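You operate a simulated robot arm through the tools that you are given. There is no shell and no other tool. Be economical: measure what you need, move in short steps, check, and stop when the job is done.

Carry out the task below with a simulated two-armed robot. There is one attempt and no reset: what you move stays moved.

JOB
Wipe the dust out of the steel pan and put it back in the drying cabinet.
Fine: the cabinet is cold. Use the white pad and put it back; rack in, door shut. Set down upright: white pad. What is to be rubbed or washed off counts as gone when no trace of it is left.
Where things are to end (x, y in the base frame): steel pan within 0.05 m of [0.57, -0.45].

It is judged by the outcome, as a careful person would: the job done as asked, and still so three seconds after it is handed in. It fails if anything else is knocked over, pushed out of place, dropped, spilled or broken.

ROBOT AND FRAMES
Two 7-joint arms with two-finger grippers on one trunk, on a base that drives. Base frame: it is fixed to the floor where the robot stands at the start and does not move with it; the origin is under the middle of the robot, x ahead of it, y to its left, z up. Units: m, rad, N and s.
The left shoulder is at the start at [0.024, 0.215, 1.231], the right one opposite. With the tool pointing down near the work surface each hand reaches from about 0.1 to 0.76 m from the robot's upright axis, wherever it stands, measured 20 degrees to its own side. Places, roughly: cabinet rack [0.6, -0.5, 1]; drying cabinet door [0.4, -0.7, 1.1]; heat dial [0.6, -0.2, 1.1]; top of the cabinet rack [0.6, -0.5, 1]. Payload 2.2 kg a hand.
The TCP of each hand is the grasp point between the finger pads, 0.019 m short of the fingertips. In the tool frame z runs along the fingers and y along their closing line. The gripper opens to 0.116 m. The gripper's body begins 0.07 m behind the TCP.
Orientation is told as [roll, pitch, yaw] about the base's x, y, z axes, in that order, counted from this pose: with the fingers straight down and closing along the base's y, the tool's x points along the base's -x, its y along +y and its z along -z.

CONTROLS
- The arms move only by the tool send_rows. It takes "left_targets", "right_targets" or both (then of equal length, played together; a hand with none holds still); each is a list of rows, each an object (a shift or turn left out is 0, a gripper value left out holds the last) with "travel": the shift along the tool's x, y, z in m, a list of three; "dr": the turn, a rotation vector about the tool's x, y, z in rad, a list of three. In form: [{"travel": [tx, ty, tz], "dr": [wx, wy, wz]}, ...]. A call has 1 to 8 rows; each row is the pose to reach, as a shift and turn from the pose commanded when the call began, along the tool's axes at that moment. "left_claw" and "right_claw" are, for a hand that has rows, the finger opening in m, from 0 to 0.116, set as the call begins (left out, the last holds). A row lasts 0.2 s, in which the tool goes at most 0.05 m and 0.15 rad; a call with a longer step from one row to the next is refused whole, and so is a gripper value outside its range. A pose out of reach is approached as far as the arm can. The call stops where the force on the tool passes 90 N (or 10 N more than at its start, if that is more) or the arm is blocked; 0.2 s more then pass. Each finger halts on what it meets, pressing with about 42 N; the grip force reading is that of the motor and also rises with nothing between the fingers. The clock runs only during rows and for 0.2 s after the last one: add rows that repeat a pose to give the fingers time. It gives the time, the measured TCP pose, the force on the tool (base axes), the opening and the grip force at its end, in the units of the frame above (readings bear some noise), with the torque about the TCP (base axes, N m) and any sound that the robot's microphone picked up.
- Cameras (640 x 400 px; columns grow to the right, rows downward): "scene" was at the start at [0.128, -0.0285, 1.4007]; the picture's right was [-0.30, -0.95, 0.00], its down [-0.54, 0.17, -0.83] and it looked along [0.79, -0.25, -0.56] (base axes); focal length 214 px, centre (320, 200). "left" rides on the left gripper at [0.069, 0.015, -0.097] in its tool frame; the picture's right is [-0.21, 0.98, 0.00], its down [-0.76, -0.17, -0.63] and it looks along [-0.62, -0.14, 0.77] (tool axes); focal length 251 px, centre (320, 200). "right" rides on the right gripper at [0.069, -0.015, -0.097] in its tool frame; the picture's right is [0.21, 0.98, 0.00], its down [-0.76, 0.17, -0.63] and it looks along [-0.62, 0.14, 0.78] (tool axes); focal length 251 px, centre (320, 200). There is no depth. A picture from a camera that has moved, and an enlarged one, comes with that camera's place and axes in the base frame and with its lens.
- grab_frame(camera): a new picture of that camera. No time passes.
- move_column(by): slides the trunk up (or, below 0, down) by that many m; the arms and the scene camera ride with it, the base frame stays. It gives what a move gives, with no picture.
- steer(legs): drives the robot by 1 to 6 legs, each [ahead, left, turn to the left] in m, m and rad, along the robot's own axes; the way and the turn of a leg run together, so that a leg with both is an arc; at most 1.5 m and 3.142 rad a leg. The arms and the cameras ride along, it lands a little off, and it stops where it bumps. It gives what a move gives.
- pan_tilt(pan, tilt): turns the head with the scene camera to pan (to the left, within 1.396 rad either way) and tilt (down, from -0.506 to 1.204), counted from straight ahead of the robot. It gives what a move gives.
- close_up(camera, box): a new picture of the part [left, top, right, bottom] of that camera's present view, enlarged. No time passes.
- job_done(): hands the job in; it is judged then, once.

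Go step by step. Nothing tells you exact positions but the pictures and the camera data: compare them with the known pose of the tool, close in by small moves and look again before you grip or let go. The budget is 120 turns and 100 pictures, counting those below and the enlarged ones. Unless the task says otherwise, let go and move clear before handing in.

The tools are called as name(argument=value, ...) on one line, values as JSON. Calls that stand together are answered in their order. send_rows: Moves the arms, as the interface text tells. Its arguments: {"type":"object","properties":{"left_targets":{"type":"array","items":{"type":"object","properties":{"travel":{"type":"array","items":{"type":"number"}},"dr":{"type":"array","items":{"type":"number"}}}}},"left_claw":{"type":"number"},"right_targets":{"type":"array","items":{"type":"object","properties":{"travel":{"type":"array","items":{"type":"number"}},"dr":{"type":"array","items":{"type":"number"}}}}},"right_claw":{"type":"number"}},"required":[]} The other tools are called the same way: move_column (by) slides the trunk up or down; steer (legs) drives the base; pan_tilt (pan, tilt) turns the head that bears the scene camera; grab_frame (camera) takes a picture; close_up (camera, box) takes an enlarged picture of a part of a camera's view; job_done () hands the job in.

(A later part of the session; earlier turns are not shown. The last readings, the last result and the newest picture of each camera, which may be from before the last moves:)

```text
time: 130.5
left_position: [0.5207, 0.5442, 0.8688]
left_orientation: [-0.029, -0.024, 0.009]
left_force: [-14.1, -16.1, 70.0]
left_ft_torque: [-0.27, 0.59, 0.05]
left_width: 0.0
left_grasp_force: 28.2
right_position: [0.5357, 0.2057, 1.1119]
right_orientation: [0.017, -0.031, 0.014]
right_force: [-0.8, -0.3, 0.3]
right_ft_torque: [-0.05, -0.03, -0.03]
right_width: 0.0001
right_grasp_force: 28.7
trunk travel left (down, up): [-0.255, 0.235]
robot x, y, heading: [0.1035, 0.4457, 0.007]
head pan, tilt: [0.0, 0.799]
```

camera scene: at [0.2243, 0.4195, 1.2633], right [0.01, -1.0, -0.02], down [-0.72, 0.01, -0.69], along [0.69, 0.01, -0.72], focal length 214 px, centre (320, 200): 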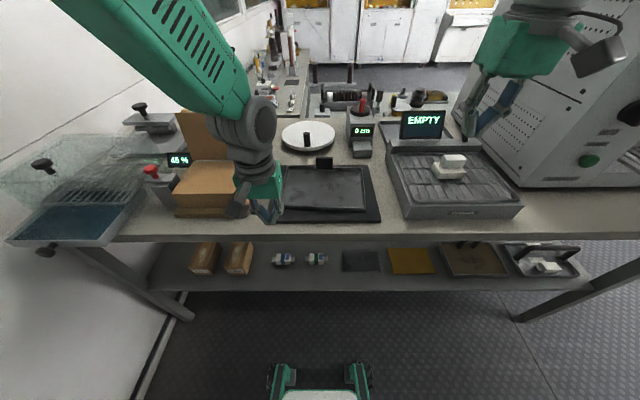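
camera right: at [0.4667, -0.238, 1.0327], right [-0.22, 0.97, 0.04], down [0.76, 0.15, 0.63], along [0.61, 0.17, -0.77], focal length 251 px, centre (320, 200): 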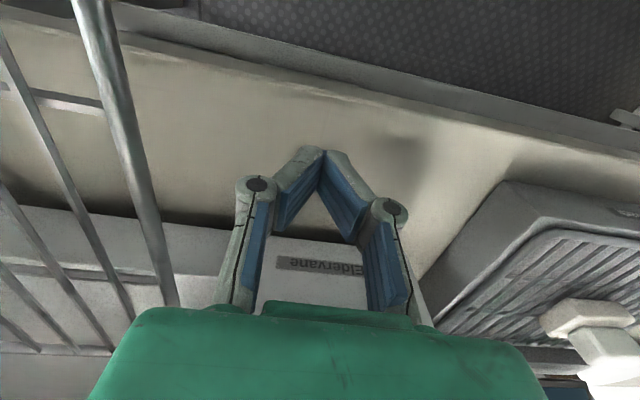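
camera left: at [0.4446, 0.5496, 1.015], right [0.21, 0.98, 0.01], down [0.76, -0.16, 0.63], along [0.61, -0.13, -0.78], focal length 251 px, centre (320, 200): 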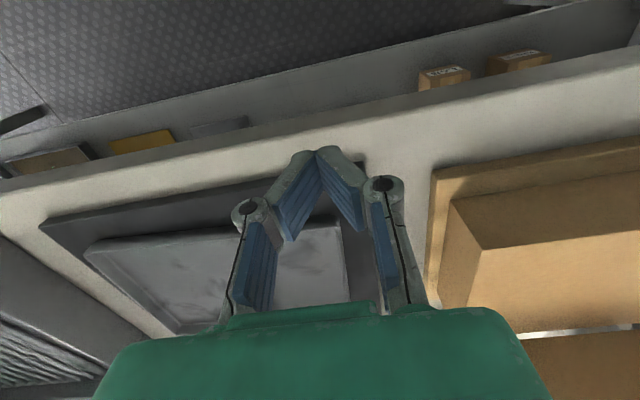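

Steady again. Now I turn the right hand a quarter turn (so the fingers close along x) and move toward above the pan's handle.

send_rows(right_targets=[{"travel": [0, 0.02, -0.01], "dr": [0, 0, 0.14]}, {"travel": [0, 0.04, -0.02], "dr": [0, 0, 0.28]}, {"travel": [-0.01, 0.06, -0.02], "dr": [0, 0, 0.42]}, {"travel": [-0.03, 0.08, -0.02], "dr": [0, 0, 0.56]}, {"travel": [-0.05, 0.1, -0.02], "dr": [0, 0, 0.7]}, {"travel": [-0.07, 0.12, -0.02], "dr": [0, 0, 0.84]}, {"travel": [-0.09, 0.14, -0.02], "dr": [0, 0, 0.98]}, {"travel": [-0.11, 0.16, -0.02], "dr": [0, 0, 1.12]}], right_claw=0.06)

send_rows(right_targets=[{"dr": [0, 0, 0.14]}, {"dr": [0, 0, 0.28]}, {"dr": [0, 0, 0.42]}, {"dr": [0, 0, 0.45]}])

grab_frame(camera="right")

grab_frame(camera="scene")

```text
time: 132.5
left_position: [0.5213, 0.5451, 0.8671]
left_orientation: [-0.034, -0.022, 0.009]
left_force: [-20.7, -16.2, 45.0]
left_ft_torque: [-0.2, 0.64, 0.14]
left_width: 0.0
left_grasp_force: 28.5
right_position: [0.6468, 0.3552, 1.1631]
right_orientation: [0.081, 0.036, -1.127]
right_force: [0.1, 0.1, -1.1]
right_ft_torque: [-0.03, 0.02, 0.0]
right_width: 0.06
right_grasp_force: 0.2
trunk travel left (down, up): [-0.255, 0.235]
robot x, y, heading: [0.1012, 0.4453, 0.003]
head pan, tilt: [0.0, 0.799]
stopped in row 8 (right hand): the arm was blocked; the commanded pose is now the measured one
```

```text
time: 133.5
left_position: [0.5213, 0.545, 0.8683]
left_orientation: [-0.034, -0.023, 0.006]
left_force: [-17.5, -17.9, 53.3]
left_ft_torque: [-0.3, 0.72, 0.09]
left_width: 0.0
left_grasp_force: 28.2
right_position: [0.648, 0.3441, 1.1785]
right_orientation: [0.073, 0.096, -1.592]
right_force: [-0.3, -0.3, 0.0]
right_ft_torque: [-0.01, -0.02, -0.01]
right_width: 0.06
right_grasp_force: 0.0
trunk travel left (down, up): [-0.255, 0.235]
robot x, y, heading: [0.1013, 0.4396, 0.01]
head pan, tilt: [0.0, 0.799]
```

```text
42 pictures are left
camera right: at [0.6278, 0.4022, 1.2781], right [0.98, 0.18, 0.09], down [0.1, -0.82, 0.57], along [0.18, -0.54, -0.82], focal length 251 px, centre (320, 200)
```

right: 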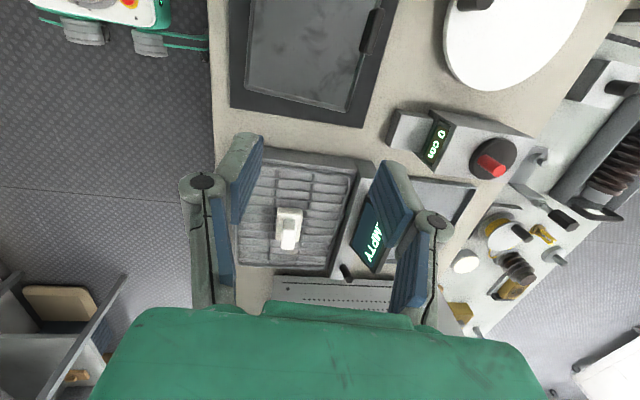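

```text
41 pictures are left
camera scene: at [0.216, 0.4353, 1.2647], right [0.01, -1.0, -0.01], down [-0.71, 0.0, -0.7], along [0.7, 0.01, -0.71], focal length 214 px, centre (320, 200)
```

scene: 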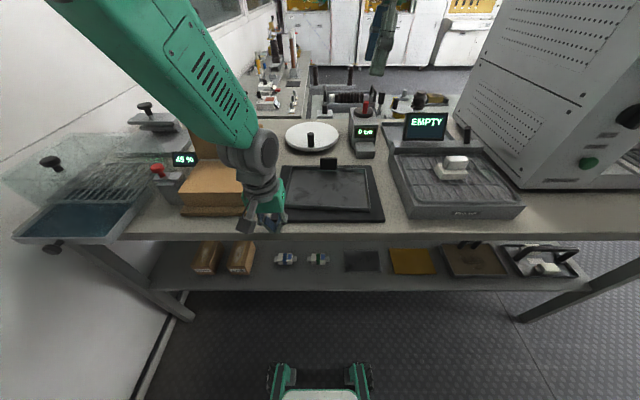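

The hand is tilted about 0.1 rad; the handle is at about [0.737, 0.418]. I level the hand and move over the handle.

send_rows(right_targets=[{"travel": [0.01, 0.015, 0.02], "dr": [0.02, -0.03, 0]}, {"travel": [0.02, 0.03, 0.045], "dr": [0.04, -0.05, 0]}, {"travel": [0.03, 0.045, 0.07], "dr": [0.06, -0.075, 0]}, {"travel": [0.045, 0.06, 0.095], "dr": [0.073, -0.096, 0]}, {"travel": [0.055, 0.075, 0.12], "dr": [0.073, -0.096, 0]}, {"travel": [0.059, 0.078, 0.14], "dr": [0.073, -0.096, 0]}, {"travel": [0.059, 0.078, 0.155], "dr": [0.073, -0.096, 0]}])

grab_frame(camera="right")

close_up(camera="scene", box=[240, 60, 420, 230])

```text
time: 135.1
left_position: [0.5224, 0.5466, 0.8695]
left_orientation: [-0.031, -0.027, 0.007]
left_force: [-14.3, -16.4, 57.5]
left_ft_torque: [-0.16, 0.78, 0.15]
left_width: 0.0
left_grasp_force: 28.4
right_position: [0.7332, 0.4215, 1.0123]
right_orientation: [-0.016, -0.039, -1.579]
right_force: [-0.5, 0.9, 0.0]
right_ft_torque: [-0.02, -0.03, 0.0]
right_width: 0.0599
right_grasp_force: 0.1
trunk travel left (down, up): [-0.255, 0.235]
robot x, y, heading: [0.0975, 0.4428, 0.005]
head pan, tilt: [0.0, 0.799]
```

```text
40 pictures are left
camera right: at [0.7207, 0.4917, 1.1062], right [0.98, 0.2, -0.03], down [0.17, -0.73, 0.66], along [0.12, -0.65, -0.75], focal length 251 px, centre (320, 200)
```

right: 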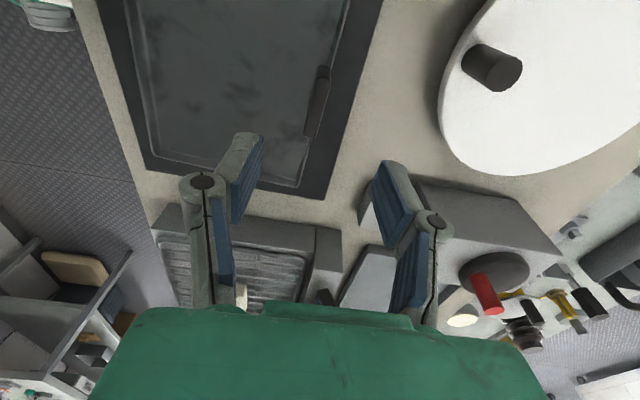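

```text
2.35 times, centred on (330, 145) of scene
camera zoom: at [0.217, 0.4361, 1.2646], right [0.01, -1.0, -0.01], down [-0.72, 0.0, -0.7], along [0.7, 0.01, -0.72], focal length 505 px, centre (296, 329)
```

zoom: 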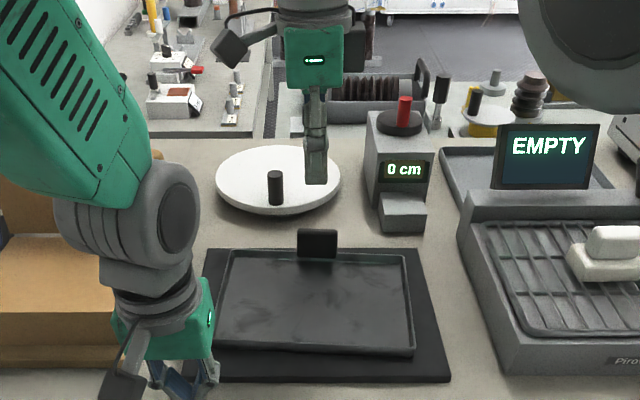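

The handle top is at about [0.730, 0.417, 0.906]. I level the hand and lower to just above it, then check.

send_rows(right_targets=[{"travel": [0, 0, 0.02], "dr": [-0.008, 0.02, 0]}, {"travel": [0, -0.001, 0.045], "dr": [-0.016, 0.039, 0]}, {"travel": [0, -0.001, 0.07], "dr": [-0.016, 0.039, 0]}, {"travel": [0, -0.001, 0.07], "dr": [-0.016, 0.039, 0]}])

grab_frame(camera="right")

close_up(camera="scene", box=[260, 90, 400, 210])

```text
time: 136.1
left_position: [0.5229, 0.5476, 0.8673]
left_orientation: [-0.032, -0.026, 0.006]
left_force: [-12.5, -15.0, 58.7]
left_ft_torque: [-0.15, 0.74, 0.15]
left_width: 0.0001
left_grasp_force: 28.9
right_position: [0.7314, 0.42, 0.9455]
right_orientation: [0.001, 0.001, -1.578]
right_force: [-0.5, -0.2, -0.6]
right_ft_torque: [0.01, -0.01, 0.01]
right_width: 0.0596
right_grasp_force: 0.1
trunk travel left (down, up): [-0.255, 0.235]
robot x, y, heading: [0.0992, 0.441, 0.002]
head pan, tilt: [0.0, 0.799]
```

```text
38 pictures are left
camera right: at [0.7173, 0.4872, 1.0414], right [0.98, 0.21, 0.0], down [0.16, -0.76, 0.63], along [0.13, -0.62, -0.78], focal length 251 px, centre (320, 200)
```

right: 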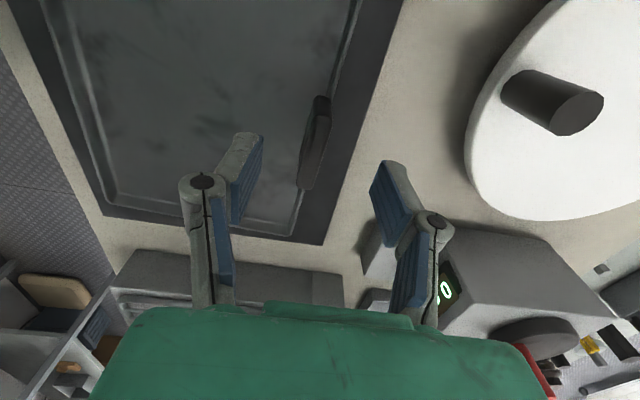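

```text
3.33 times, centred on (330, 150) of scene
camera zoom: at [0.2173, 0.4364, 1.2646], right [0.01, -1.0, 0.0], down [-0.72, 0.0, -0.7], along [0.7, 0.01, -0.72], focal length 715 px, centre (287, 367)
```

zoom: 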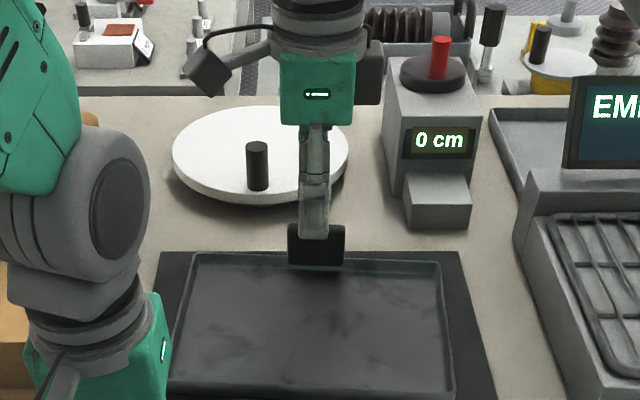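

Aligned within 3 mm. I descend to TCP z ≈ 0.895 and close on the handle.

send_rows(right_targets=[{"travel": [0, -0.003, 0.02]}, {"travel": [0, -0.003, 0.04]}, {"travel": [0, -0.003, 0.05]}])

send_rows(right_targets=[{}, {}, {}, {}], right_claw=0.0)

grab_frame(camera="right")

```text
time: 136.9
left_position: [0.5226, 0.5482, 0.8694]
left_orientation: [-0.031, -0.026, 0.009]
left_force: [-10.2, -14.2, 57.3]
left_ft_torque: [-0.14, 0.71, 0.1]
left_width: 0.0
left_grasp_force: 28.7
right_position: [0.7263, 0.4226, 0.8918]
right_orientation: [-0.003, -0.002, -1.573]
right_force: [0.0, 0.1, -0.5]
right_ft_torque: [0.01, 0.01, -0.01]
right_width: 0.06
right_grasp_force: 0.1
trunk travel left (down, up): [-0.255, 0.235]
robot x, y, heading: [0.1022, 0.44, 0.007]
head pan, tilt: [0.0, 0.799]
```

```text
time: 137.9
left_position: [0.5224, 0.5483, 0.8689]
left_orientation: [-0.03, -0.026, 0.007]
left_force: [-9.6, -11.6, 60.6]
left_ft_torque: [-0.07, 0.72, 0.12]
left_width: 0.0002
left_grasp_force: 28.8
right_position: [0.7274, 0.4208, 0.8922]
right_orientation: [-0.003, 0.001, -1.577]
right_force: [-0.7, 0.3, 1.1]
right_ft_torque: [-0.19, -0.06, -0.11]
right_width: 0.0132
right_grasp_force: 39.4
trunk travel left (down, up): [-0.255, 0.235]
robot x, y, heading: [0.0997, 0.443, 0.006]
head pan, tilt: [0.0, 0.799]
```

```text
36 pictures are left
camera right: at [0.7133, 0.4884, 0.9887], right [0.98, 0.21, 0.0], down [0.16, -0.76, 0.63], along [0.13, -0.62, -0.77], focal length 251 px, centre (320, 200)
```

right: 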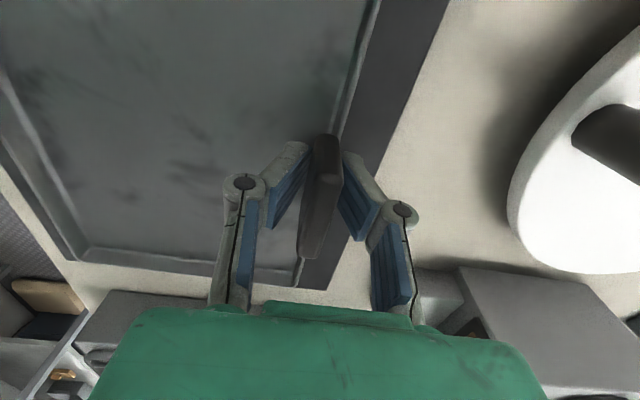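

Gripped at 13 mm. I lift slowly to test the hold.

send_rows(right_targets=[{"travel": [0, 0, -0.01]}, {"travel": [0, 0, -0.025]}, {"travel": [0, 0, -0.04]}, {"travel": [0, 0, -0.05]}])

grab_frame(camera="scene")

```text
time: 138.9
left_position: [0.5236, 0.547, 0.8686]
left_orientation: [-0.031, -0.026, 0.007]
left_force: [-9.4, -7.7, 61.2]
left_ft_torque: [0.0, 0.75, 0.07]
left_width: 0.0
left_grasp_force: 28.2
right_position: [0.728, 0.4203, 0.9422]
right_orientation: [-0.003, 0.001, -1.58]
right_force: [-0.3, -0.5, -5.8]
right_ft_torque: [0.02, -0.36, -0.02]
right_width: 0.0138
right_grasp_force: 39.8
trunk travel left (down, up): [-0.255, 0.235]
robot x, y, heading: [0.0985, 0.4446, 0.003]
head pan, tilt: [0.0, 0.799]
```

```text
35 pictures are left
camera scene: at [0.2183, 0.4382, 1.2645], right [0.01, -1.0, 0.0], down [-0.72, 0.0, -0.7], along [0.7, 0.01, -0.72], focal length 214 px, centre (320, 200)
```

scene: 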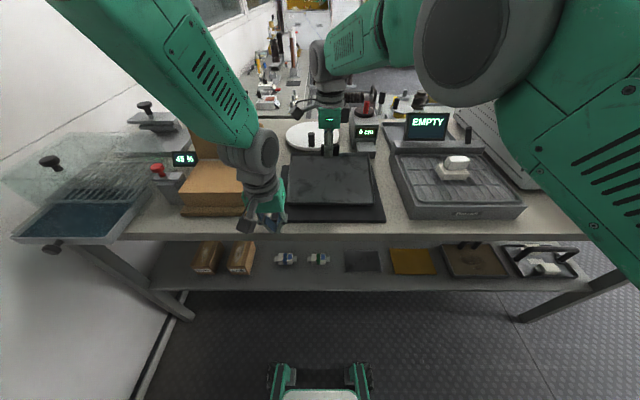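

The pan (≈0.55 kg) is held firmly and level. I raise it and bring it back toward the robot.

send_rows(right_targets=[{"travel": [0, 0, -0.03]}, {"travel": [0, 0, -0.06]}, {"travel": [-0.01, -0.01, -0.09]}, {"travel": [-0.02, -0.03, -0.12]}, {"travel": [-0.035, -0.05, -0.14]}, {"travel": [-0.05, -0.075, -0.16]}, {"travel": [-0.065, -0.1, -0.18]}, {"travel": [-0.08, -0.12, -0.2]}])

send_rows(right_targets=[{"travel": [-0.01, 0, 0], "dr": [0, 0, -0.1]}, {"travel": [-0.02, -0.0, 0], "dr": [0, 0, -0.22]}, {"travel": [-0.03, -0.01, 0], "dr": [0, 0, -0.34]}, {"travel": [-0.04, -0.02, 0], "dr": [0, 0, -0.46]}, {"travel": [-0.05, -0.03, 0], "dr": [0, 0, -0.58]}, {"travel": [-0.06, -0.04, 0], "dr": [0, 0, -0.7]}, {"travel": [-0.07, -0.05, 0], "dr": [0, 0, -0.82]}, {"travel": [-0.08, -0.06, 0], "dr": [0, 0, -0.94]}])

grab_frame(camera="scene")

```text
time: 140.2
left_position: [0.5235, 0.5483, 0.8683]
left_orientation: [-0.035, -0.022, 0.008]
left_force: [-14.3, -6.5, 32.2]
left_ft_torque: [0.04, 0.55, 0.17]
left_width: 0.0002
left_grasp_force: 28.7
right_position: [0.6633, 0.3691, 0.9905]
right_orientation: [-0.193, 0.01, -1.609]
right_force: [0.2, 0.0, -5.4]
right_ft_torque: [0.01, -0.38, 0.04]
right_width: 0.0137
right_grasp_force: 40.2
trunk travel left (down, up): [-0.255, 0.235]
robot x, y, heading: [0.0974, 0.4438, 0.008]
head pan, tilt: [0.0, 0.799]
stopped in row 6 (right hand): the arm was blocked; the commanded pose is now the measured one
```

```text
time: 142.1
left_position: [0.5228, 0.5481, 0.8698]
left_orientation: [-0.032, -0.023, 0.01]
left_force: [-6.5, -8.3, 39.4]
left_ft_torque: [0.08, 0.52, 0.09]
left_width: 0.0001
left_grasp_force: 28.2
right_position: [0.5994, 0.2923, 1.0049]
right_orientation: [-0.104, 0.156, -0.667]
right_force: [0.5, 0.8, -5.4]
right_ft_torque: [0.3, -0.25, 0.0]
right_width: 0.0137
right_grasp_force: 40.0
trunk travel left (down, up): [-0.255, 0.235]
robot x, y, heading: [0.1022, 0.4424, 0.007]
head pan, tilt: [0.0, 0.799]
```

```text
34 pictures are left
camera scene: at [0.2203, 0.438, 1.2641], right [0.01, -1.0, 0.0], down [-0.72, 0.0, -0.7], along [0.7, 0.01, -0.72], focal length 214 px, centre (320, 200)
```

scene: 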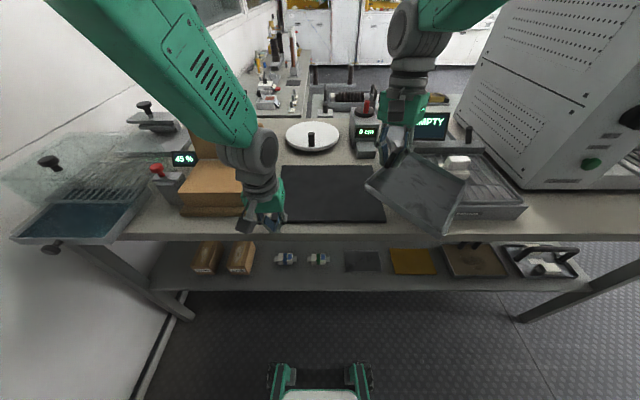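

The arm hit a wrist limit while retracting, so the pan is tilted a little. I raise it straight and level the hand.

send_rows(right_targets=[{"travel": [0, 0, -0.025]}, {"travel": [0, 0, -0.05], "dr": [-0.02, -0.03, 0]}, {"travel": [0, 0, -0.075], "dr": [-0.04, -0.06, 0]}, {"travel": [0, 0, -0.1], "dr": [-0.06, -0.09, 0]}, {"travel": [0, 0, -0.125], "dr": [-0.08, -0.12, 0]}, {"travel": [0, 0, -0.14], "dr": [-0.1, -0.15, 0]}, {"travel": [0, 0, -0.15], "dr": [-0.104, -0.156, 0]}])

grab_frame(camera="scene")

```text
time: 143.7
left_position: [0.5242, 0.5489, 0.8686]
left_orientation: [-0.032, -0.026, 0.008]
left_force: [-1.5, -5.1, 43.7]
left_ft_torque: [0.07, 0.5, 0.09]
left_width: 0.0
left_grasp_force: 28.7
right_position: [0.6286, 0.2896, 1.1511]
right_orientation: [-0.001, 0.0, -0.661]
right_force: [0.2, 0.0, -5.3]
right_ft_torque: [0.27, -0.18, -0.04]
right_width: 0.0138
right_grasp_force: 40.1
trunk travel left (down, up): [-0.255, 0.235]
robot x, y, heading: [0.1003, 0.4434, 0.001]
head pan, tilt: [0.0, 0.799]
```

```text
33 pictures are left
camera scene: at [0.2204, 0.4386, 1.2642], right [0.01, -1.0, 0.0], down [-0.72, 0.0, -0.7], along [0.7, 0.01, -0.72], focal length 214 px, centre (320, 200)
```

scene: 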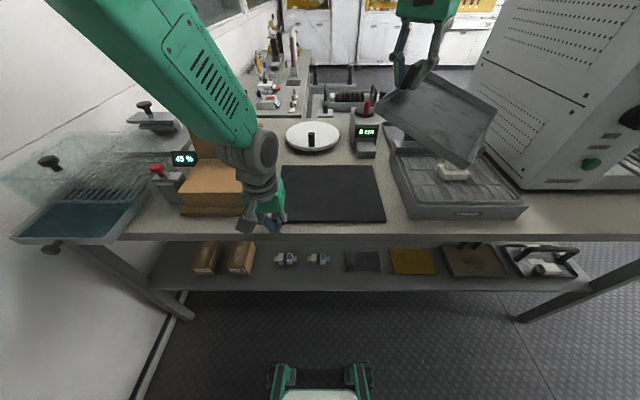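

Level again. I finish turning to yaw 0 and retract to a carrying pose in front of the robot.

send_rows(right_targets=[{"travel": [0.005, -0.01, 0], "dr": [0, 0, -0.09]}, {"travel": [0.012, -0.028, 0], "dr": [0, 0, -0.19]}, {"travel": [0.02, -0.045, 0], "dr": [0, 0, -0.29]}, {"travel": [0.028, -0.062, 0], "dr": [0, 0, -0.39]}, {"travel": [0.036, -0.08, 0], "dr": [0, 0, -0.49]}, {"travel": [0.044, -0.098, 0], "dr": [0, 0, -0.58]}, {"travel": [0.05, -0.115, 0], "dr": [0, 0, -0.66]}])

grab_frame(camera="right")

grab_frame(camera="scene")

```text
time: 145.2
left_position: [0.5243, 0.5499, 0.8686]
left_orientation: [-0.03, -0.026, 0.009]
left_force: [-0.9, 3.7, 44.3]
left_ft_torque: [0.27, 0.44, -0.08]
left_width: 0.0
left_grasp_force: 28.6
right_position: [0.5185, 0.2282, 1.1513]
right_orientation: [0.002, 0.002, 0.001]
right_force: [-0.6, 0.5, -6.4]
right_ft_torque: [0.39, 0.01, 0.0]
right_width: 0.0139
right_grasp_force: 40.0
trunk travel left (down, up): [-0.255, 0.235]
robot x, y, heading: [0.0976, 0.4434, 0.008]
head pan, tilt: [0.0, 0.799]
```

```text
32 pictures are left
camera right: at [0.4499, 0.2113, 1.2472], right [-0.22, 0.98, 0.0], down [0.76, 0.17, 0.63], along [0.62, 0.14, -0.78], focal length 251 px, centre (320, 200)
```

right: 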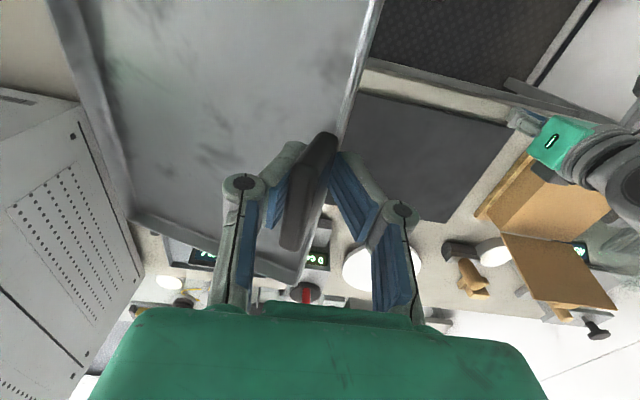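

```text
31 pictures are left
camera scene: at [0.2201, 0.4367, 1.2642], right [0.01, -1.0, 0.0], down [-0.72, 0.0, -0.7], along [0.7, 0.01, -0.72], focal length 214 px, centre (320, 200)
```

scene: 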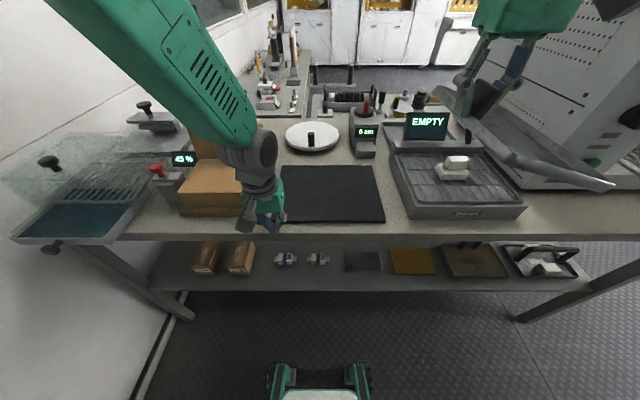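

The pan hangs level with its handle to +y. I lift the left brace hand, back up, and drive right to stand before the cabinet, the pan clearing the rack from above.

send_rows(left_targets=[{"travel": [0, 0, -0.03]}, {"travel": [0, 0, -0.07]}, {"travel": [0, 0, -0.11]}, {"travel": [0.0, 0, -0.15]}, {"travel": [0.0, 0, -0.19]}, {"travel": [0.0, 0, -0.22]}, {"travel": [0, 0.0, -0.25]}])

steer(legs=[[-0.12, 0, 0], [0, -0.54, 0], [0.03, 0, 0]])

pan_tilt(pan=-0.5, tilt=0.75)

grab_frame(camera="scene")

pan_tilt(pan=-0.5, tilt=0.7)

pan_tilt(pan=-0.5, tilt=0.75)

```text
time: 146.8
left_position: [0.517, 0.5585, 1.1173]
left_orientation: [-0.032, -0.023, 0.007]
left_force: [-0.4, -0.3, -0.1]
left_ft_torque: [0.03, -0.03, 0.0]
left_width: 0.0
left_grasp_force: 28.4
right_position: [0.5199, 0.2319, 1.1495]
right_orientation: [0.001, 0.004, 0.001]
right_force: [0.0, 0.2, -5.2]
right_ft_torque: [0.37, 0.02, -0.03]
right_width: 0.0139
right_grasp_force: 40.3
trunk travel left (down, up): [-0.255, 0.235]
robot x, y, heading: [0.1012, 0.4453, 0.004]
head pan, tilt: [0.0, 0.799]
```

```text
time: 151.2
left_position: [0.4275, 0.0067, 1.1179]
left_orientation: [-0.024, -0.028, 0.006]
left_force: [-0.5, 0.4, 0.1]
left_ft_torque: [0.07, -0.02, -0.02]
left_width: 0.0
left_grasp_force: 28.6
right_position: [0.429, -0.3196, 1.1511]
right_orientation: [0.009, 0.002, 0.0]
right_force: [-0.9, -0.6, -4.9]
right_ft_torque: [0.37, 0.03, 0.0]
right_width: 0.0139
right_grasp_force: 39.4
trunk travel left (down, up): [-0.255, 0.235]
robot x, y, heading: [0.013, -0.0962, 0.009]
head pan, tilt: [0.0, 0.799]
```

```text
time: 152.2
left_position: [0.4282, 0.0156, 1.1183]
left_orientation: [-0.035, -0.027, 0.01]
left_force: [-0.1, -0.4, 1.2]
left_ft_torque: [0.02, -0.04, 0.02]
left_width: 0.0002
left_grasp_force: 27.9
right_position: [0.4291, -0.3075, 1.1519]
right_orientation: [-0.003, 0.002, -0.003]
right_force: [0.2, -0.7, -5.4]
right_ft_torque: [0.35, 0.02, 0.0]
right_width: 0.0138
right_grasp_force: 40.2
trunk travel left (down, up): [-0.255, 0.235]
robot x, y, heading: [0.0138, -0.0966, 0.011]
head pan, tilt: [-0.499, 0.75]
```

```text
30 pictures are left
camera scene: at [0.128, -0.1503, 1.2671], right [-0.47, -0.88, -0.01], down [-0.6, 0.33, -0.73], along [0.64, -0.34, -0.69], focal length 214 px, centre (320, 200)
```

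scene: 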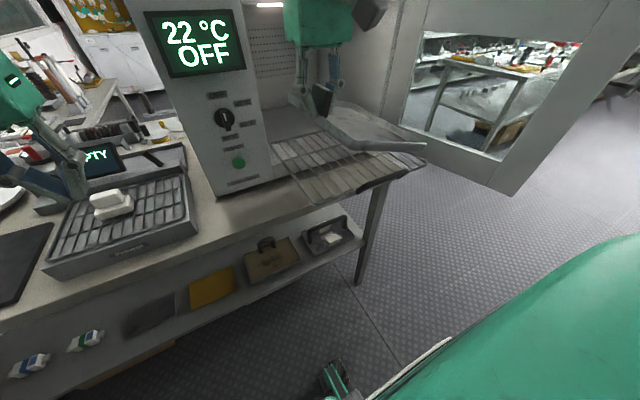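

```text
time: 152.8
left_position: [0.4288, 0.0073, 1.118]
left_orientation: [-0.027, -0.027, 0.006]
left_force: [0.7, -0.9, -1.2]
left_ft_torque: [0.04, -0.01, -0.02]
left_width: 0.0001
left_grasp_force: 28.3
right_position: [0.4304, -0.3187, 1.1501]
right_orientation: [0.006, 0.003, -0.003]
right_force: [0.7, 0.1, -4.9]
right_ft_torque: [0.33, 0.03, 0.01]
right_width: 0.0137
right_grasp_force: 40.2
trunk travel left (down, up): [-0.255, 0.235]
robot x, y, heading: [0.0163, -0.1028, 0.004]
head pan, tilt: [-0.499, 0.7]
```

```text
time: 153.4
left_position: [0.4285, 0.0303, 1.1157]
left_orientation: [-0.044, -0.024, 0.009]
left_force: [0.5, 0.1, -0.9]
left_ft_torque: [-0.01, 0.02, 0.01]
left_width: 0.0001
left_grasp_force: 28.4
right_position: [0.4312, -0.2969, 1.1542]
right_orientation: [-0.01, 0.005, 0.0]
right_force: [-0.2, 0.4, -5.5]
right_ft_torque: [0.33, 0.07, -0.03]
right_width: 0.0138
right_grasp_force: 40.3
trunk travel left (down, up): [-0.255, 0.235]
robot x, y, heading: [0.0108, -0.0948, 0.008]
head pan, tilt: [-0.499, 0.75]
```

Sway is small here. I brace with the left hand in front of the panel while bringing the pan lower and in front of the rack.

send_rows(left_targets=[{"travel": [-0.02, -0.02, 0.03]}, {"travel": [-0.04, -0.04, 0.06]}, {"travel": [-0.06, -0.06, 0.09]}, {"travel": [-0.08, -0.08, 0.12]}, {"travel": [-0.1, -0.1, 0.15]}, {"travel": [-0.11, -0.11, 0.18]}, {"travel": [-0.11, -0.11, 0.2]}], right_targets=[{"travel": [-0.01, -0.01, 0.01]}, {"travel": [-0.02, -0.02, 0.02]}, {"travel": [-0.03, -0.035, 0.03]}, {"travel": [-0.04, -0.05, 0.04]}, {"travel": [-0.05, -0.06, 0.05]}, {"travel": [-0.06, -0.075, 0.065]}, {"travel": [-0.06, -0.08, 0.08]}])

grab_frame(camera="scene")

grab_frame(camera="left")

```text
time: 155.2
left_position: [0.5552, -0.0777, 0.9383]
left_orientation: [-0.09, -0.027, 0.059]
left_force: [-0.4, 0.0, 0.6]
left_ft_torque: [-0.04, -0.03, -0.03]
left_width: 0.0
left_grasp_force: 28.4
right_position: [0.4832, -0.3818, 1.075]
right_orientation: [-0.008, 0.0, 0.0]
right_force: [0.3, 0.5, -5.2]
right_ft_torque: [0.36, 0.02, 0.01]
right_width: 0.0139
right_grasp_force: 40.2
trunk travel left (down, up): [-0.255, 0.235]
robot x, y, heading: [0.0138, -0.0998, 0.006]
head pan, tilt: [-0.499, 0.75]
stopped in row 7 (left hand): the arm was blocked; the commanded pose is now the measured one
```

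```text
29 pictures are left
camera scene: at [0.1289, -0.1377, 1.2676], right [-0.47, -0.88, 0.0], down [-0.6, 0.32, -0.73], along [0.64, -0.35, -0.68], focal length 214 px, centre (320, 200)
```

scene: 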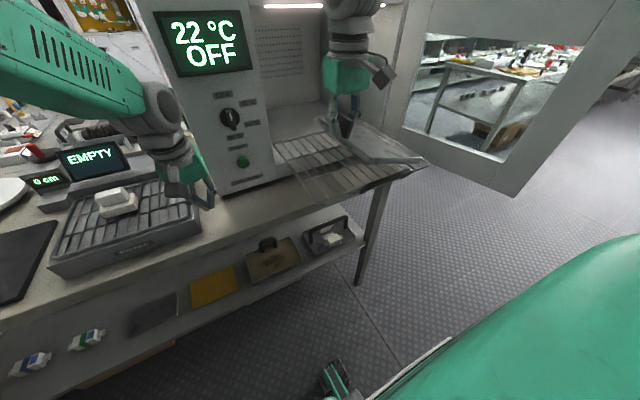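

```text
28 pictures are left
camera left: at [0.4817, -0.0559, 1.0314], right [0.16, 0.98, -0.08], down [0.74, -0.07, 0.66], along [0.65, -0.17, -0.74], focal length 251 px, centre (320, 200)
```

left: 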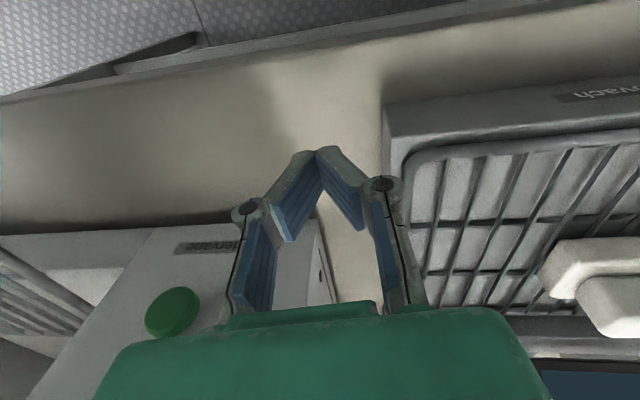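

The left tips are over free table beside the scale. I shift 25 mm away from it and press down to brace.

send_rows(left_targets=[{"travel": [0.005, -0.015, 0.015]}, {"travel": [0.01, -0.025, 0.035]}, {"travel": [0.01, -0.025, 0.055]}, {"travel": [0.01, -0.025, 0.066]}, {"travel": [0.01, -0.025, 0.074]}, {"travel": [0.01, -0.025, 0.082]}])

pan_tilt(pan=-0.6, tilt=0.75)

close_up(camera="scene", box=[200, 60, 440, 220])

grab_frame(camera="right")

```text
time: 156.6
left_position: [0.5557, -0.1065, 0.8693]
left_orientation: [-0.111, -0.04, 0.077]
left_force: [-1.3, -6.2, 23.5]
left_ft_torque: [-0.04, 0.25, 0.09]
left_width: 0.0
left_grasp_force: 28.5
right_position: [0.4826, -0.382, 1.0751]
right_orientation: [-0.007, -0.004, 0.002]
right_force: [0.0, -0.1, -5.7]
right_ft_torque: [0.34, 0.03, 0.03]
right_width: 0.0137
right_grasp_force: 40.0
trunk travel left (down, up): [-0.255, 0.235]
robot x, y, heading: [0.0121, -0.0964, 0.012]
head pan, tilt: [-0.499, 0.75]
```

```text
time: 157.3
left_position: [0.5563, -0.1057, 0.8682]
left_orientation: [-0.105, -0.041, 0.075]
left_force: [1.7, -7.7, 46.2]
left_ft_torque: [0.07, 0.42, 0.09]
left_width: 0.0001
left_grasp_force: 28.5
right_position: [0.4824, -0.3826, 1.0762]
right_orientation: [-0.006, -0.003, -0.001]
right_force: [0.3, 0.4, -6.1]
right_ft_torque: [0.33, 0.05, -0.03]
right_width: 0.014
right_grasp_force: 39.4
trunk travel left (down, up): [-0.255, 0.235]
robot x, y, heading: [0.0148, -0.097, 0.005]
head pan, tilt: [-0.6, 0.75]
```

```text
2.50 times, centred on (320, 140) of scene
camera zoom: at [0.1201, -0.1492, 1.2682], right [-0.56, -0.83, 0.0], down [-0.57, 0.38, -0.73], along [0.61, -0.41, -0.68], focal length 536 px, centre (320, 350)
```

zoom: 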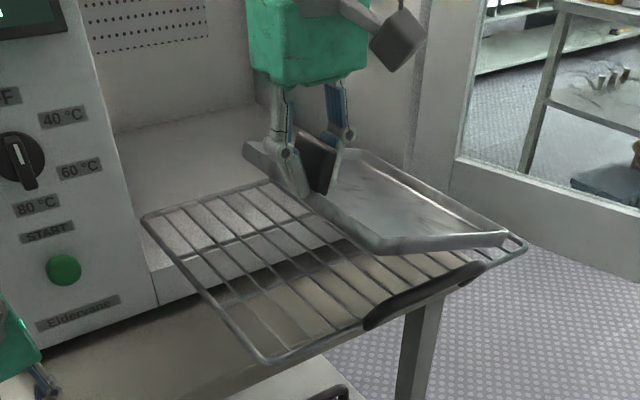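

```text
26 pictures are left
camera right: at [0.4141, -0.3994, 1.1708], right [-0.21, 0.98, -0.01], down [0.75, 0.17, 0.63], along [0.62, 0.13, -0.77], focal length 251 px, centre (320, 200)
```

right: 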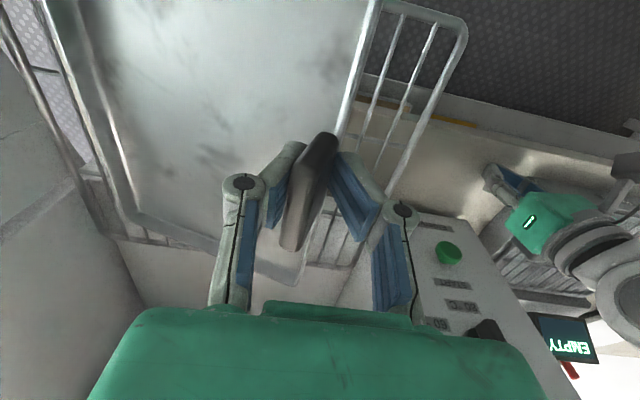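

The rack spans x 0.413–0.70, y −0.29 to −0.615, z ≈ 0.957, so its centre is [0.56, −0.454]. I lower the pan to just above the rack, then slide it inward to the centre.

send_rows(right_targets=[{"travel": [0, 0, 0.025]}, {"travel": [0, 0, 0.05]}, {"travel": [0, 0, 0.065]}, {"travel": [-0.025, 0, 0.065]}, {"travel": [-0.05, 0, 0.065]}, {"travel": [-0.07, 0, 0.065]}, {"travel": [-0.082, 0, 0.065]}])

close_up(camera="scene", box=[200, 60, 440, 220])

grab_frame(camera="right")

```text
time: 158.9
left_position: [0.5567, -0.1057, 0.8683]
left_orientation: [-0.102, -0.04, 0.077]
left_force: [2.9, -4.1, 63.7]
left_ft_torque: [0.2, 0.63, 0.04]
left_width: 0.0
left_grasp_force: 29.3
right_position: [0.5636, -0.383, 1.0116]
right_orientation: [-0.005, -0.006, 0.0]
right_force: [-0.4, -0.6, -3.9]
right_ft_torque: [0.16, -0.14, -0.06]
right_width: 0.0129
right_grasp_force: 39.6
trunk travel left (down, up): [-0.255, 0.235]
robot x, y, heading: [0.0112, -0.0994, 0.011]
head pan, tilt: [-0.6, 0.75]
```

```text
2.50 times, centred on (320, 140) of scene
camera zoom: at [0.118, -0.1484, 1.2685], right [-0.56, -0.83, 0.0], down [-0.56, 0.38, -0.73], along [0.61, -0.41, -0.68], focal length 536 px, centre (320, 350)
```

zoom: 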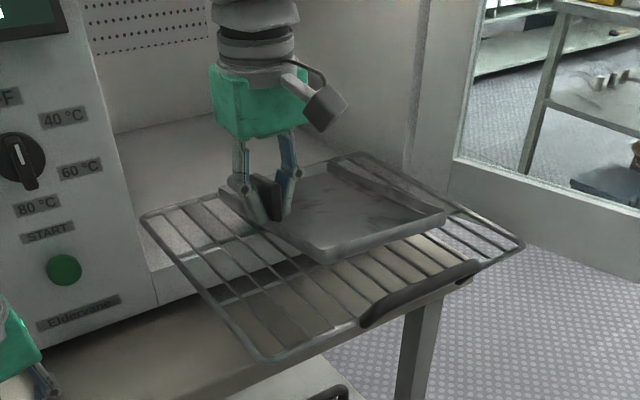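

```text
24 pictures are left
camera right: at [0.4948, -0.4001, 1.1072], right [-0.21, 0.98, -0.01], down [0.75, 0.17, 0.64], along [0.62, 0.13, -0.77], focal length 251 px, centre (320, 200)
```

right: 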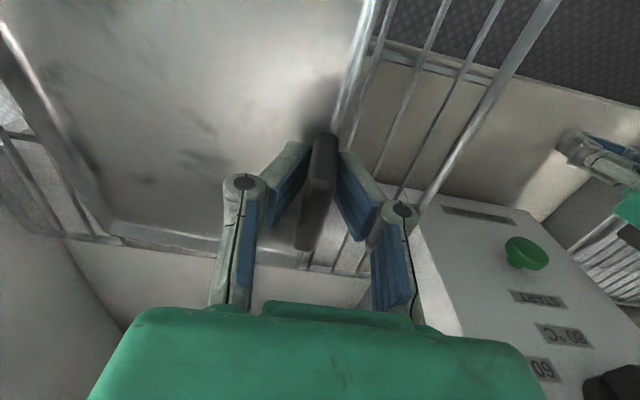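

The pan is beginning to touch the rack. I lower in small steps until the weight is taken.

send_rows(right_targets=[{"travel": [0, 0, 0.006]}])

send_rows(right_targets=[{"travel": [0, 0, 0.006]}])

send_rows(right_targets=[{"travel": [0, 0, 0.005]}])

```text
time: 159.3
left_position: [0.5567, -0.1047, 0.869]
left_orientation: [-0.105, -0.041, 0.078]
left_force: [2.5, -4.9, 63.4]
left_ft_torque: [0.19, 0.61, 0.03]
left_width: 0.0
left_grasp_force: 28.6
right_position: [0.5637, -0.3823, 1.0041]
right_orientation: [-0.006, -0.007, 0.002]
right_force: [-0.5, 1.5, -2.8]
right_ft_torque: [-0.05, -0.34, 0.1]
right_width: 0.0127
right_grasp_force: 39.7
trunk travel left (down, up): [-0.255, 0.235]
robot x, y, heading: [0.0128, -0.0979, 0.007]
head pan, tilt: [-0.6, 0.75]
```

```text
time: 159.7
left_position: [0.5558, -0.1049, 0.869]
left_orientation: [-0.106, -0.04, 0.076]
left_force: [5.6, -4.1, 58.6]
left_ft_torque: [0.14, 0.51, 0.04]
left_width: 0.0
left_grasp_force: 28.7
right_position: [0.5646, -0.3826, 1.0004]
right_orientation: [-0.004, -0.008, 0.001]
right_force: [-0.4, 0.0, 5.1]
right_ft_torque: [0.03, -1.28, 0.19]
right_width: 0.0131
right_grasp_force: 39.9
trunk travel left (down, up): [-0.255, 0.235]
robot x, y, heading: [0.0177, -0.093, 0.006]
head pan, tilt: [-0.6, 0.75]
```

```text
time: 160.1
left_position: [0.5557, -0.1044, 0.8696]
left_orientation: [-0.105, -0.039, 0.077]
left_force: [5.3, -4.4, 59.6]
left_ft_torque: [0.17, 0.5, 0.02]
left_width: 0.0
left_grasp_force: 29.1
right_position: [0.5645, -0.383, 0.9937]
right_orientation: [-0.006, -0.005, 0.0]
right_force: [-1.4, 2.1, 5.9]
right_ft_torque: [0.03, -1.24, 0.09]
right_width: 0.0132
right_grasp_force: 39.5
trunk travel left (down, up): [-0.255, 0.235]
robot x, y, heading: [0.0089, -0.0943, 0.008]
head pan, tilt: [-0.6, 0.75]
```

The torque suggests the pan's rear edge is resting on something higher. I look closely.

close_up(camera="scene", box=[240, 90, 400, 200])

grab_frame(camera="right")

```text
3.64 times, centred on (320, 145) of scene
camera zoom: at [0.1175, -0.1468, 1.2686], right [-0.56, -0.83, 0.0], down [-0.56, 0.38, -0.73], along [0.61, -0.41, -0.68], focal length 780 px, centre (320, 400)
```

zoom: 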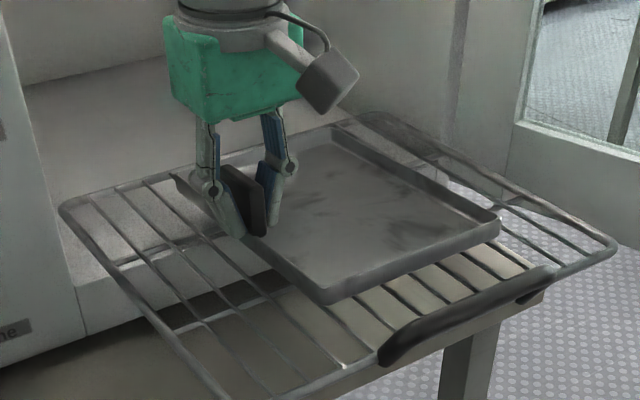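

```text
22 pictures are left
camera right: at [0.4952, -0.3994, 1.0898], right [-0.21, 0.98, -0.01], down [0.75, 0.17, 0.64], along [0.62, 0.13, -0.77], focal length 251 px, centre (320, 200)
```

right: 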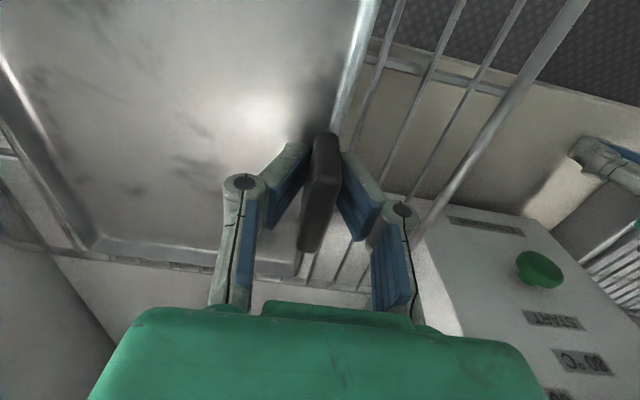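

The pan sits at centre [0.567, −0.459] as wanted; the torque is mostly grip friction as the pan settles flat. I lower 3 mm more and then open the fingers.

send_rows(right_targets=[{"travel": [0, 0, 0.003]}, {"travel": [0, 0, 0.003]}])

send_rows(right_targets=[{}, {}], right_claw=0.05)

close_up(camera="scene", box=[240, 90, 400, 200])

```text
time: 160.7
left_position: [0.5557, -0.1042, 0.8691]
left_orientation: [-0.105, -0.041, 0.077]
left_force: [4.5, -3.4, 62.3]
left_ft_torque: [0.22, 0.56, -0.02]
left_width: 0.0
left_grasp_force: 28.6
right_position: [0.565, -0.3831, 0.9932]
right_orientation: [-0.006, -0.005, 0.001]
right_force: [0.4, 1.5, 4.3]
right_ft_torque: [0.02, -1.16, 0.03]
right_width: 0.013
right_grasp_force: 40.3
trunk travel left (down, up): [-0.255, 0.235]
robot x, y, heading: [0.0142, -0.0975, 0.008]
head pan, tilt: [-0.6, 0.75]
```

```text
time: 161.3
left_position: [0.5564, -0.105, 0.8703]
left_orientation: [-0.104, -0.04, 0.076]
left_force: [2.4, -0.7, 65.4]
left_ft_torque: [0.23, 0.64, 0.01]
left_width: 0.0001
left_grasp_force: 29.0
right_position: [0.5645, -0.3833, 0.9906]
right_orientation: [-0.005, -0.003, 0.001]
right_force: [-0.3, -0.4, -0.1]
right_ft_torque: [-0.01, -0.03, 0.01]
right_width: 0.0503
right_grasp_force: 0.0
trunk travel left (down, up): [-0.255, 0.235]
robot x, y, heading: [0.0123, -0.0942, 0.004]
head pan, tilt: [-0.6, 0.75]
```

```text
3.64 times, centred on (320, 145) of scene
camera zoom: at [0.1172, -0.1468, 1.2686], right [-0.56, -0.83, 0.0], down [-0.56, 0.38, -0.73], along [0.61, -0.41, -0.68], focal length 780 px, centre (320, 400)
```

zoom: 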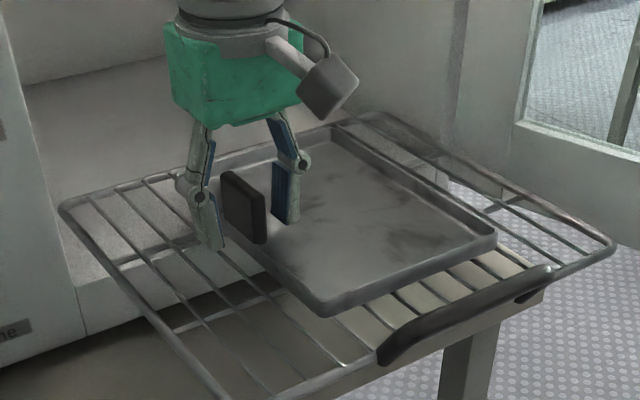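

The pan lies flat on the rack. I raise the right hand clear, retreat in front of the rack and close the fingers for pushing its front grip at y ≈ −0.457.

send_rows(right_targets=[{"travel": [0, 0, -0.03]}, {"travel": [0, 0, -0.065]}, {"travel": [0, 0, -0.1]}, {"travel": [0.03, 0, -0.12]}, {"travel": [0.07, -0.015, -0.125]}, {"travel": [0.115, -0.03, -0.125]}, {"travel": [0.155, -0.045, -0.125]}, {"travel": [0.195, -0.06, -0.125]}])

send_rows(right_targets=[{"travel": [0.015, -0.01, 0]}, {"travel": [0.02, -0.014, 0.03]}, {"travel": [0.02, -0.014, 0.06]}, {"travel": [0.02, -0.014, 0.09]}, {"travel": [0.02, -0.014, 0.11]}], right_claw=0.0)

close_up(camera="scene", box=[220, 80, 420, 240])

grab_frame(camera="right")

```text
time: 163.1
left_position: [0.5545, -0.1052, 0.8687]
left_orientation: [-0.105, -0.038, 0.078]
left_force: [2.0, -1.3, 59.7]
left_ft_torque: [0.25, 0.58, 0.01]
left_width: 0.0
left_grasp_force: 28.5
right_position: [0.3723, -0.4448, 1.1125]
right_orientation: [0.008, -0.006, -0.006]
right_force: [0.6, 0.2, -0.6]
right_ft_torque: [0.0, -0.01, -0.01]
right_width: 0.0499
right_grasp_force: 0.0
right hand out of reach, approached as far as the arm can: row 8
trunk travel left (down, up): [-0.255, 0.235]
robot x, y, heading: [0.0158, -0.1011, 0.001]
head pan, tilt: [-0.6, 0.75]
```

```text
time: 164.3
left_position: [0.5554, -0.1045, 0.8693]
left_orientation: [-0.104, -0.04, 0.076]
left_force: [4.2, 0.5, 64.3]
left_ft_torque: [0.28, 0.61, -0.04]
left_width: 0.0
left_grasp_force: 28.9
right_position: [0.3552, -0.461, 0.9996]
right_orientation: [-0.006, -0.007, 0.001]
right_force: [0.0, -0.6, -0.2]
right_ft_torque: [0.0, -0.02, -0.01]
right_width: 0.0
right_grasp_force: 29.1
right hand out of reach, approached as far as the arm can: row 1
trunk travel left (down, up): [-0.255, 0.235]
robot x, y, heading: [0.0104, -0.0981, 0.003]
head pan, tilt: [-0.6, 0.75]
```

```text
2.50 times, centred on (320, 160) of scene
camera zoom: at [0.1164, -0.1467, 1.2687], right [-0.56, -0.83, 0.0], down [-0.56, 0.38, -0.73], along [0.61, -0.41, -0.68], focal length 536 px, centre (320, 300)
```

zoom: 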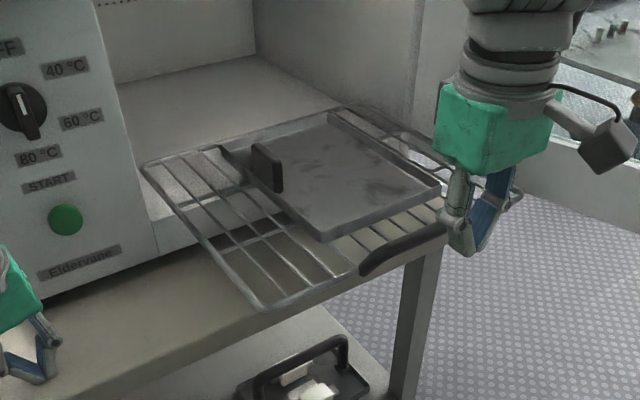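

```text
19 pictures are left
camera right: at [0.2867, -0.4768, 1.0966], right [-0.21, 0.98, -0.01], down [0.75, 0.17, 0.64], along [0.62, 0.13, -0.77], focal length 251 px, centre (320, 200)
```

right: 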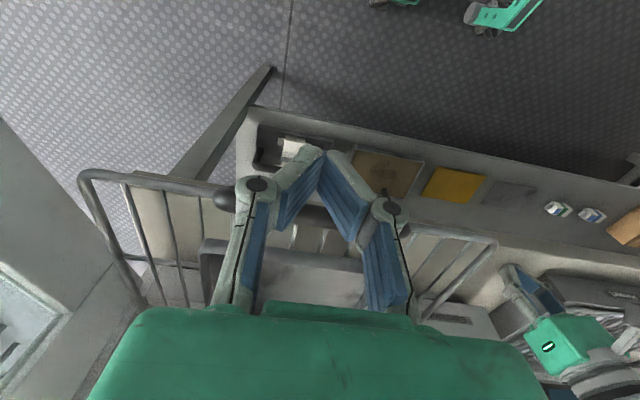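

The closed fingers are in front of the grip. I lower to grip height and push the rack in slowly.

send_rows(right_targets=[{"travel": [0, 0, 0.02]}, {"travel": [0, 0, 0.04]}, {"travel": [-0.02, 0.002, 0.042]}, {"travel": [-0.035, 0.002, 0.042]}, {"travel": [-0.05, 0.002, 0.042]}, {"travel": [-0.065, 0.002, 0.042]}])

close_up(camera="scene", box=[220, 80, 420, 240])

```text
time: 165.7
left_position: [0.5557, -0.1046, 0.8688]
left_orientation: [-0.105, -0.04, 0.077]
left_force: [2.6, 1.2, 64.7]
left_ft_torque: [0.3, 0.63, -0.03]
left_width: 0.0
left_grasp_force: 29.3
right_position: [0.4216, -0.4598, 0.9606]
right_orientation: [-0.005, -0.005, -0.001]
right_force: [0.2, -0.9, 0.1]
right_ft_torque: [0.01, -0.01, 0.01]
right_width: 0.0
right_grasp_force: 27.8
trunk travel left (down, up): [-0.255, 0.235]
robot x, y, heading: [0.0126, -0.1011, 0.007]
head pan, tilt: [-0.6, 0.75]
```

```text
2.50 times, centred on (320, 160) of scene
camera zoom: at [0.1165, -0.1462, 1.2687], right [-0.56, -0.83, 0.0], down [-0.56, 0.38, -0.73], along [0.61, -0.41, -0.68], focal length 536 px, centre (320, 300)
```

zoom: 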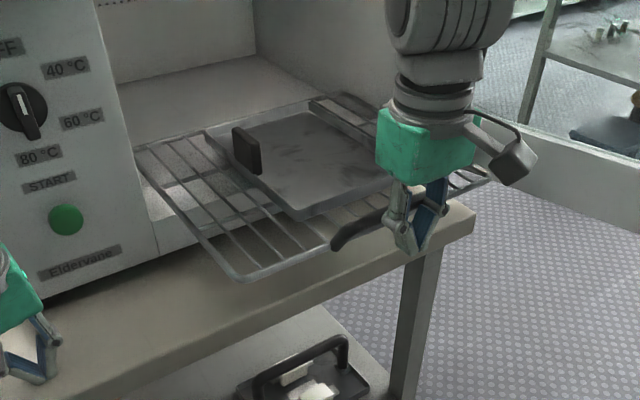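

The rack slides freely with the pan riding along. I keep pushing.

send_rows(right_targets=[{"travel": [-0.018, 0, 0]}, {"travel": [-0.036, 0, 0]}, {"travel": [-0.054, 0, 0]}, {"travel": [-0.072, 0, 0]}, {"travel": [-0.09, 0, 0]}, {"travel": [-0.108, 0, 0]}, {"travel": [-0.126, 0, 0]}, {"travel": [-0.144, 0, 0]}])

close_up(camera="scene", box=[200, 40, 440, 220])

```text
time: 167.5
left_position: [0.5555, -0.1043, 0.8687]
left_orientation: [-0.105, -0.041, 0.076]
left_force: [0.1, 0.8, 66.4]
left_ft_torque: [0.29, 0.71, -0.01]
left_width: 0.0001
left_grasp_force: 28.8
right_position: [0.5638, -0.4615, 0.9612]
right_orientation: [-0.007, -0.004, 0.001]
right_force: [-0.2, 1.0, 0.2]
right_ft_torque: [-0.01, -0.02, 0.01]
right_width: 0.0001
right_grasp_force: 28.7
trunk travel left (down, up): [-0.255, 0.235]
robot x, y, heading: [0.0106, -0.0969, 0.009]
head pan, tilt: [-0.6, 0.75]
```

```text
2.22 times, centred on (320, 130) of scene
camera zoom: at [0.1165, -0.1465, 1.2687], right [-0.56, -0.83, 0.0], down [-0.56, 0.38, -0.73], along [0.61, -0.41, -0.68], focal length 477 px, centre (320, 356)
```

zoom: 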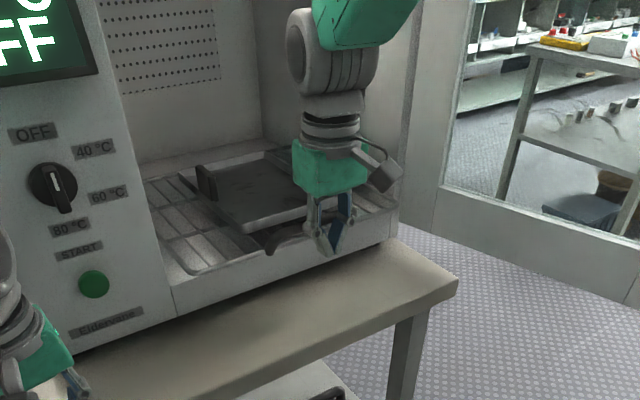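

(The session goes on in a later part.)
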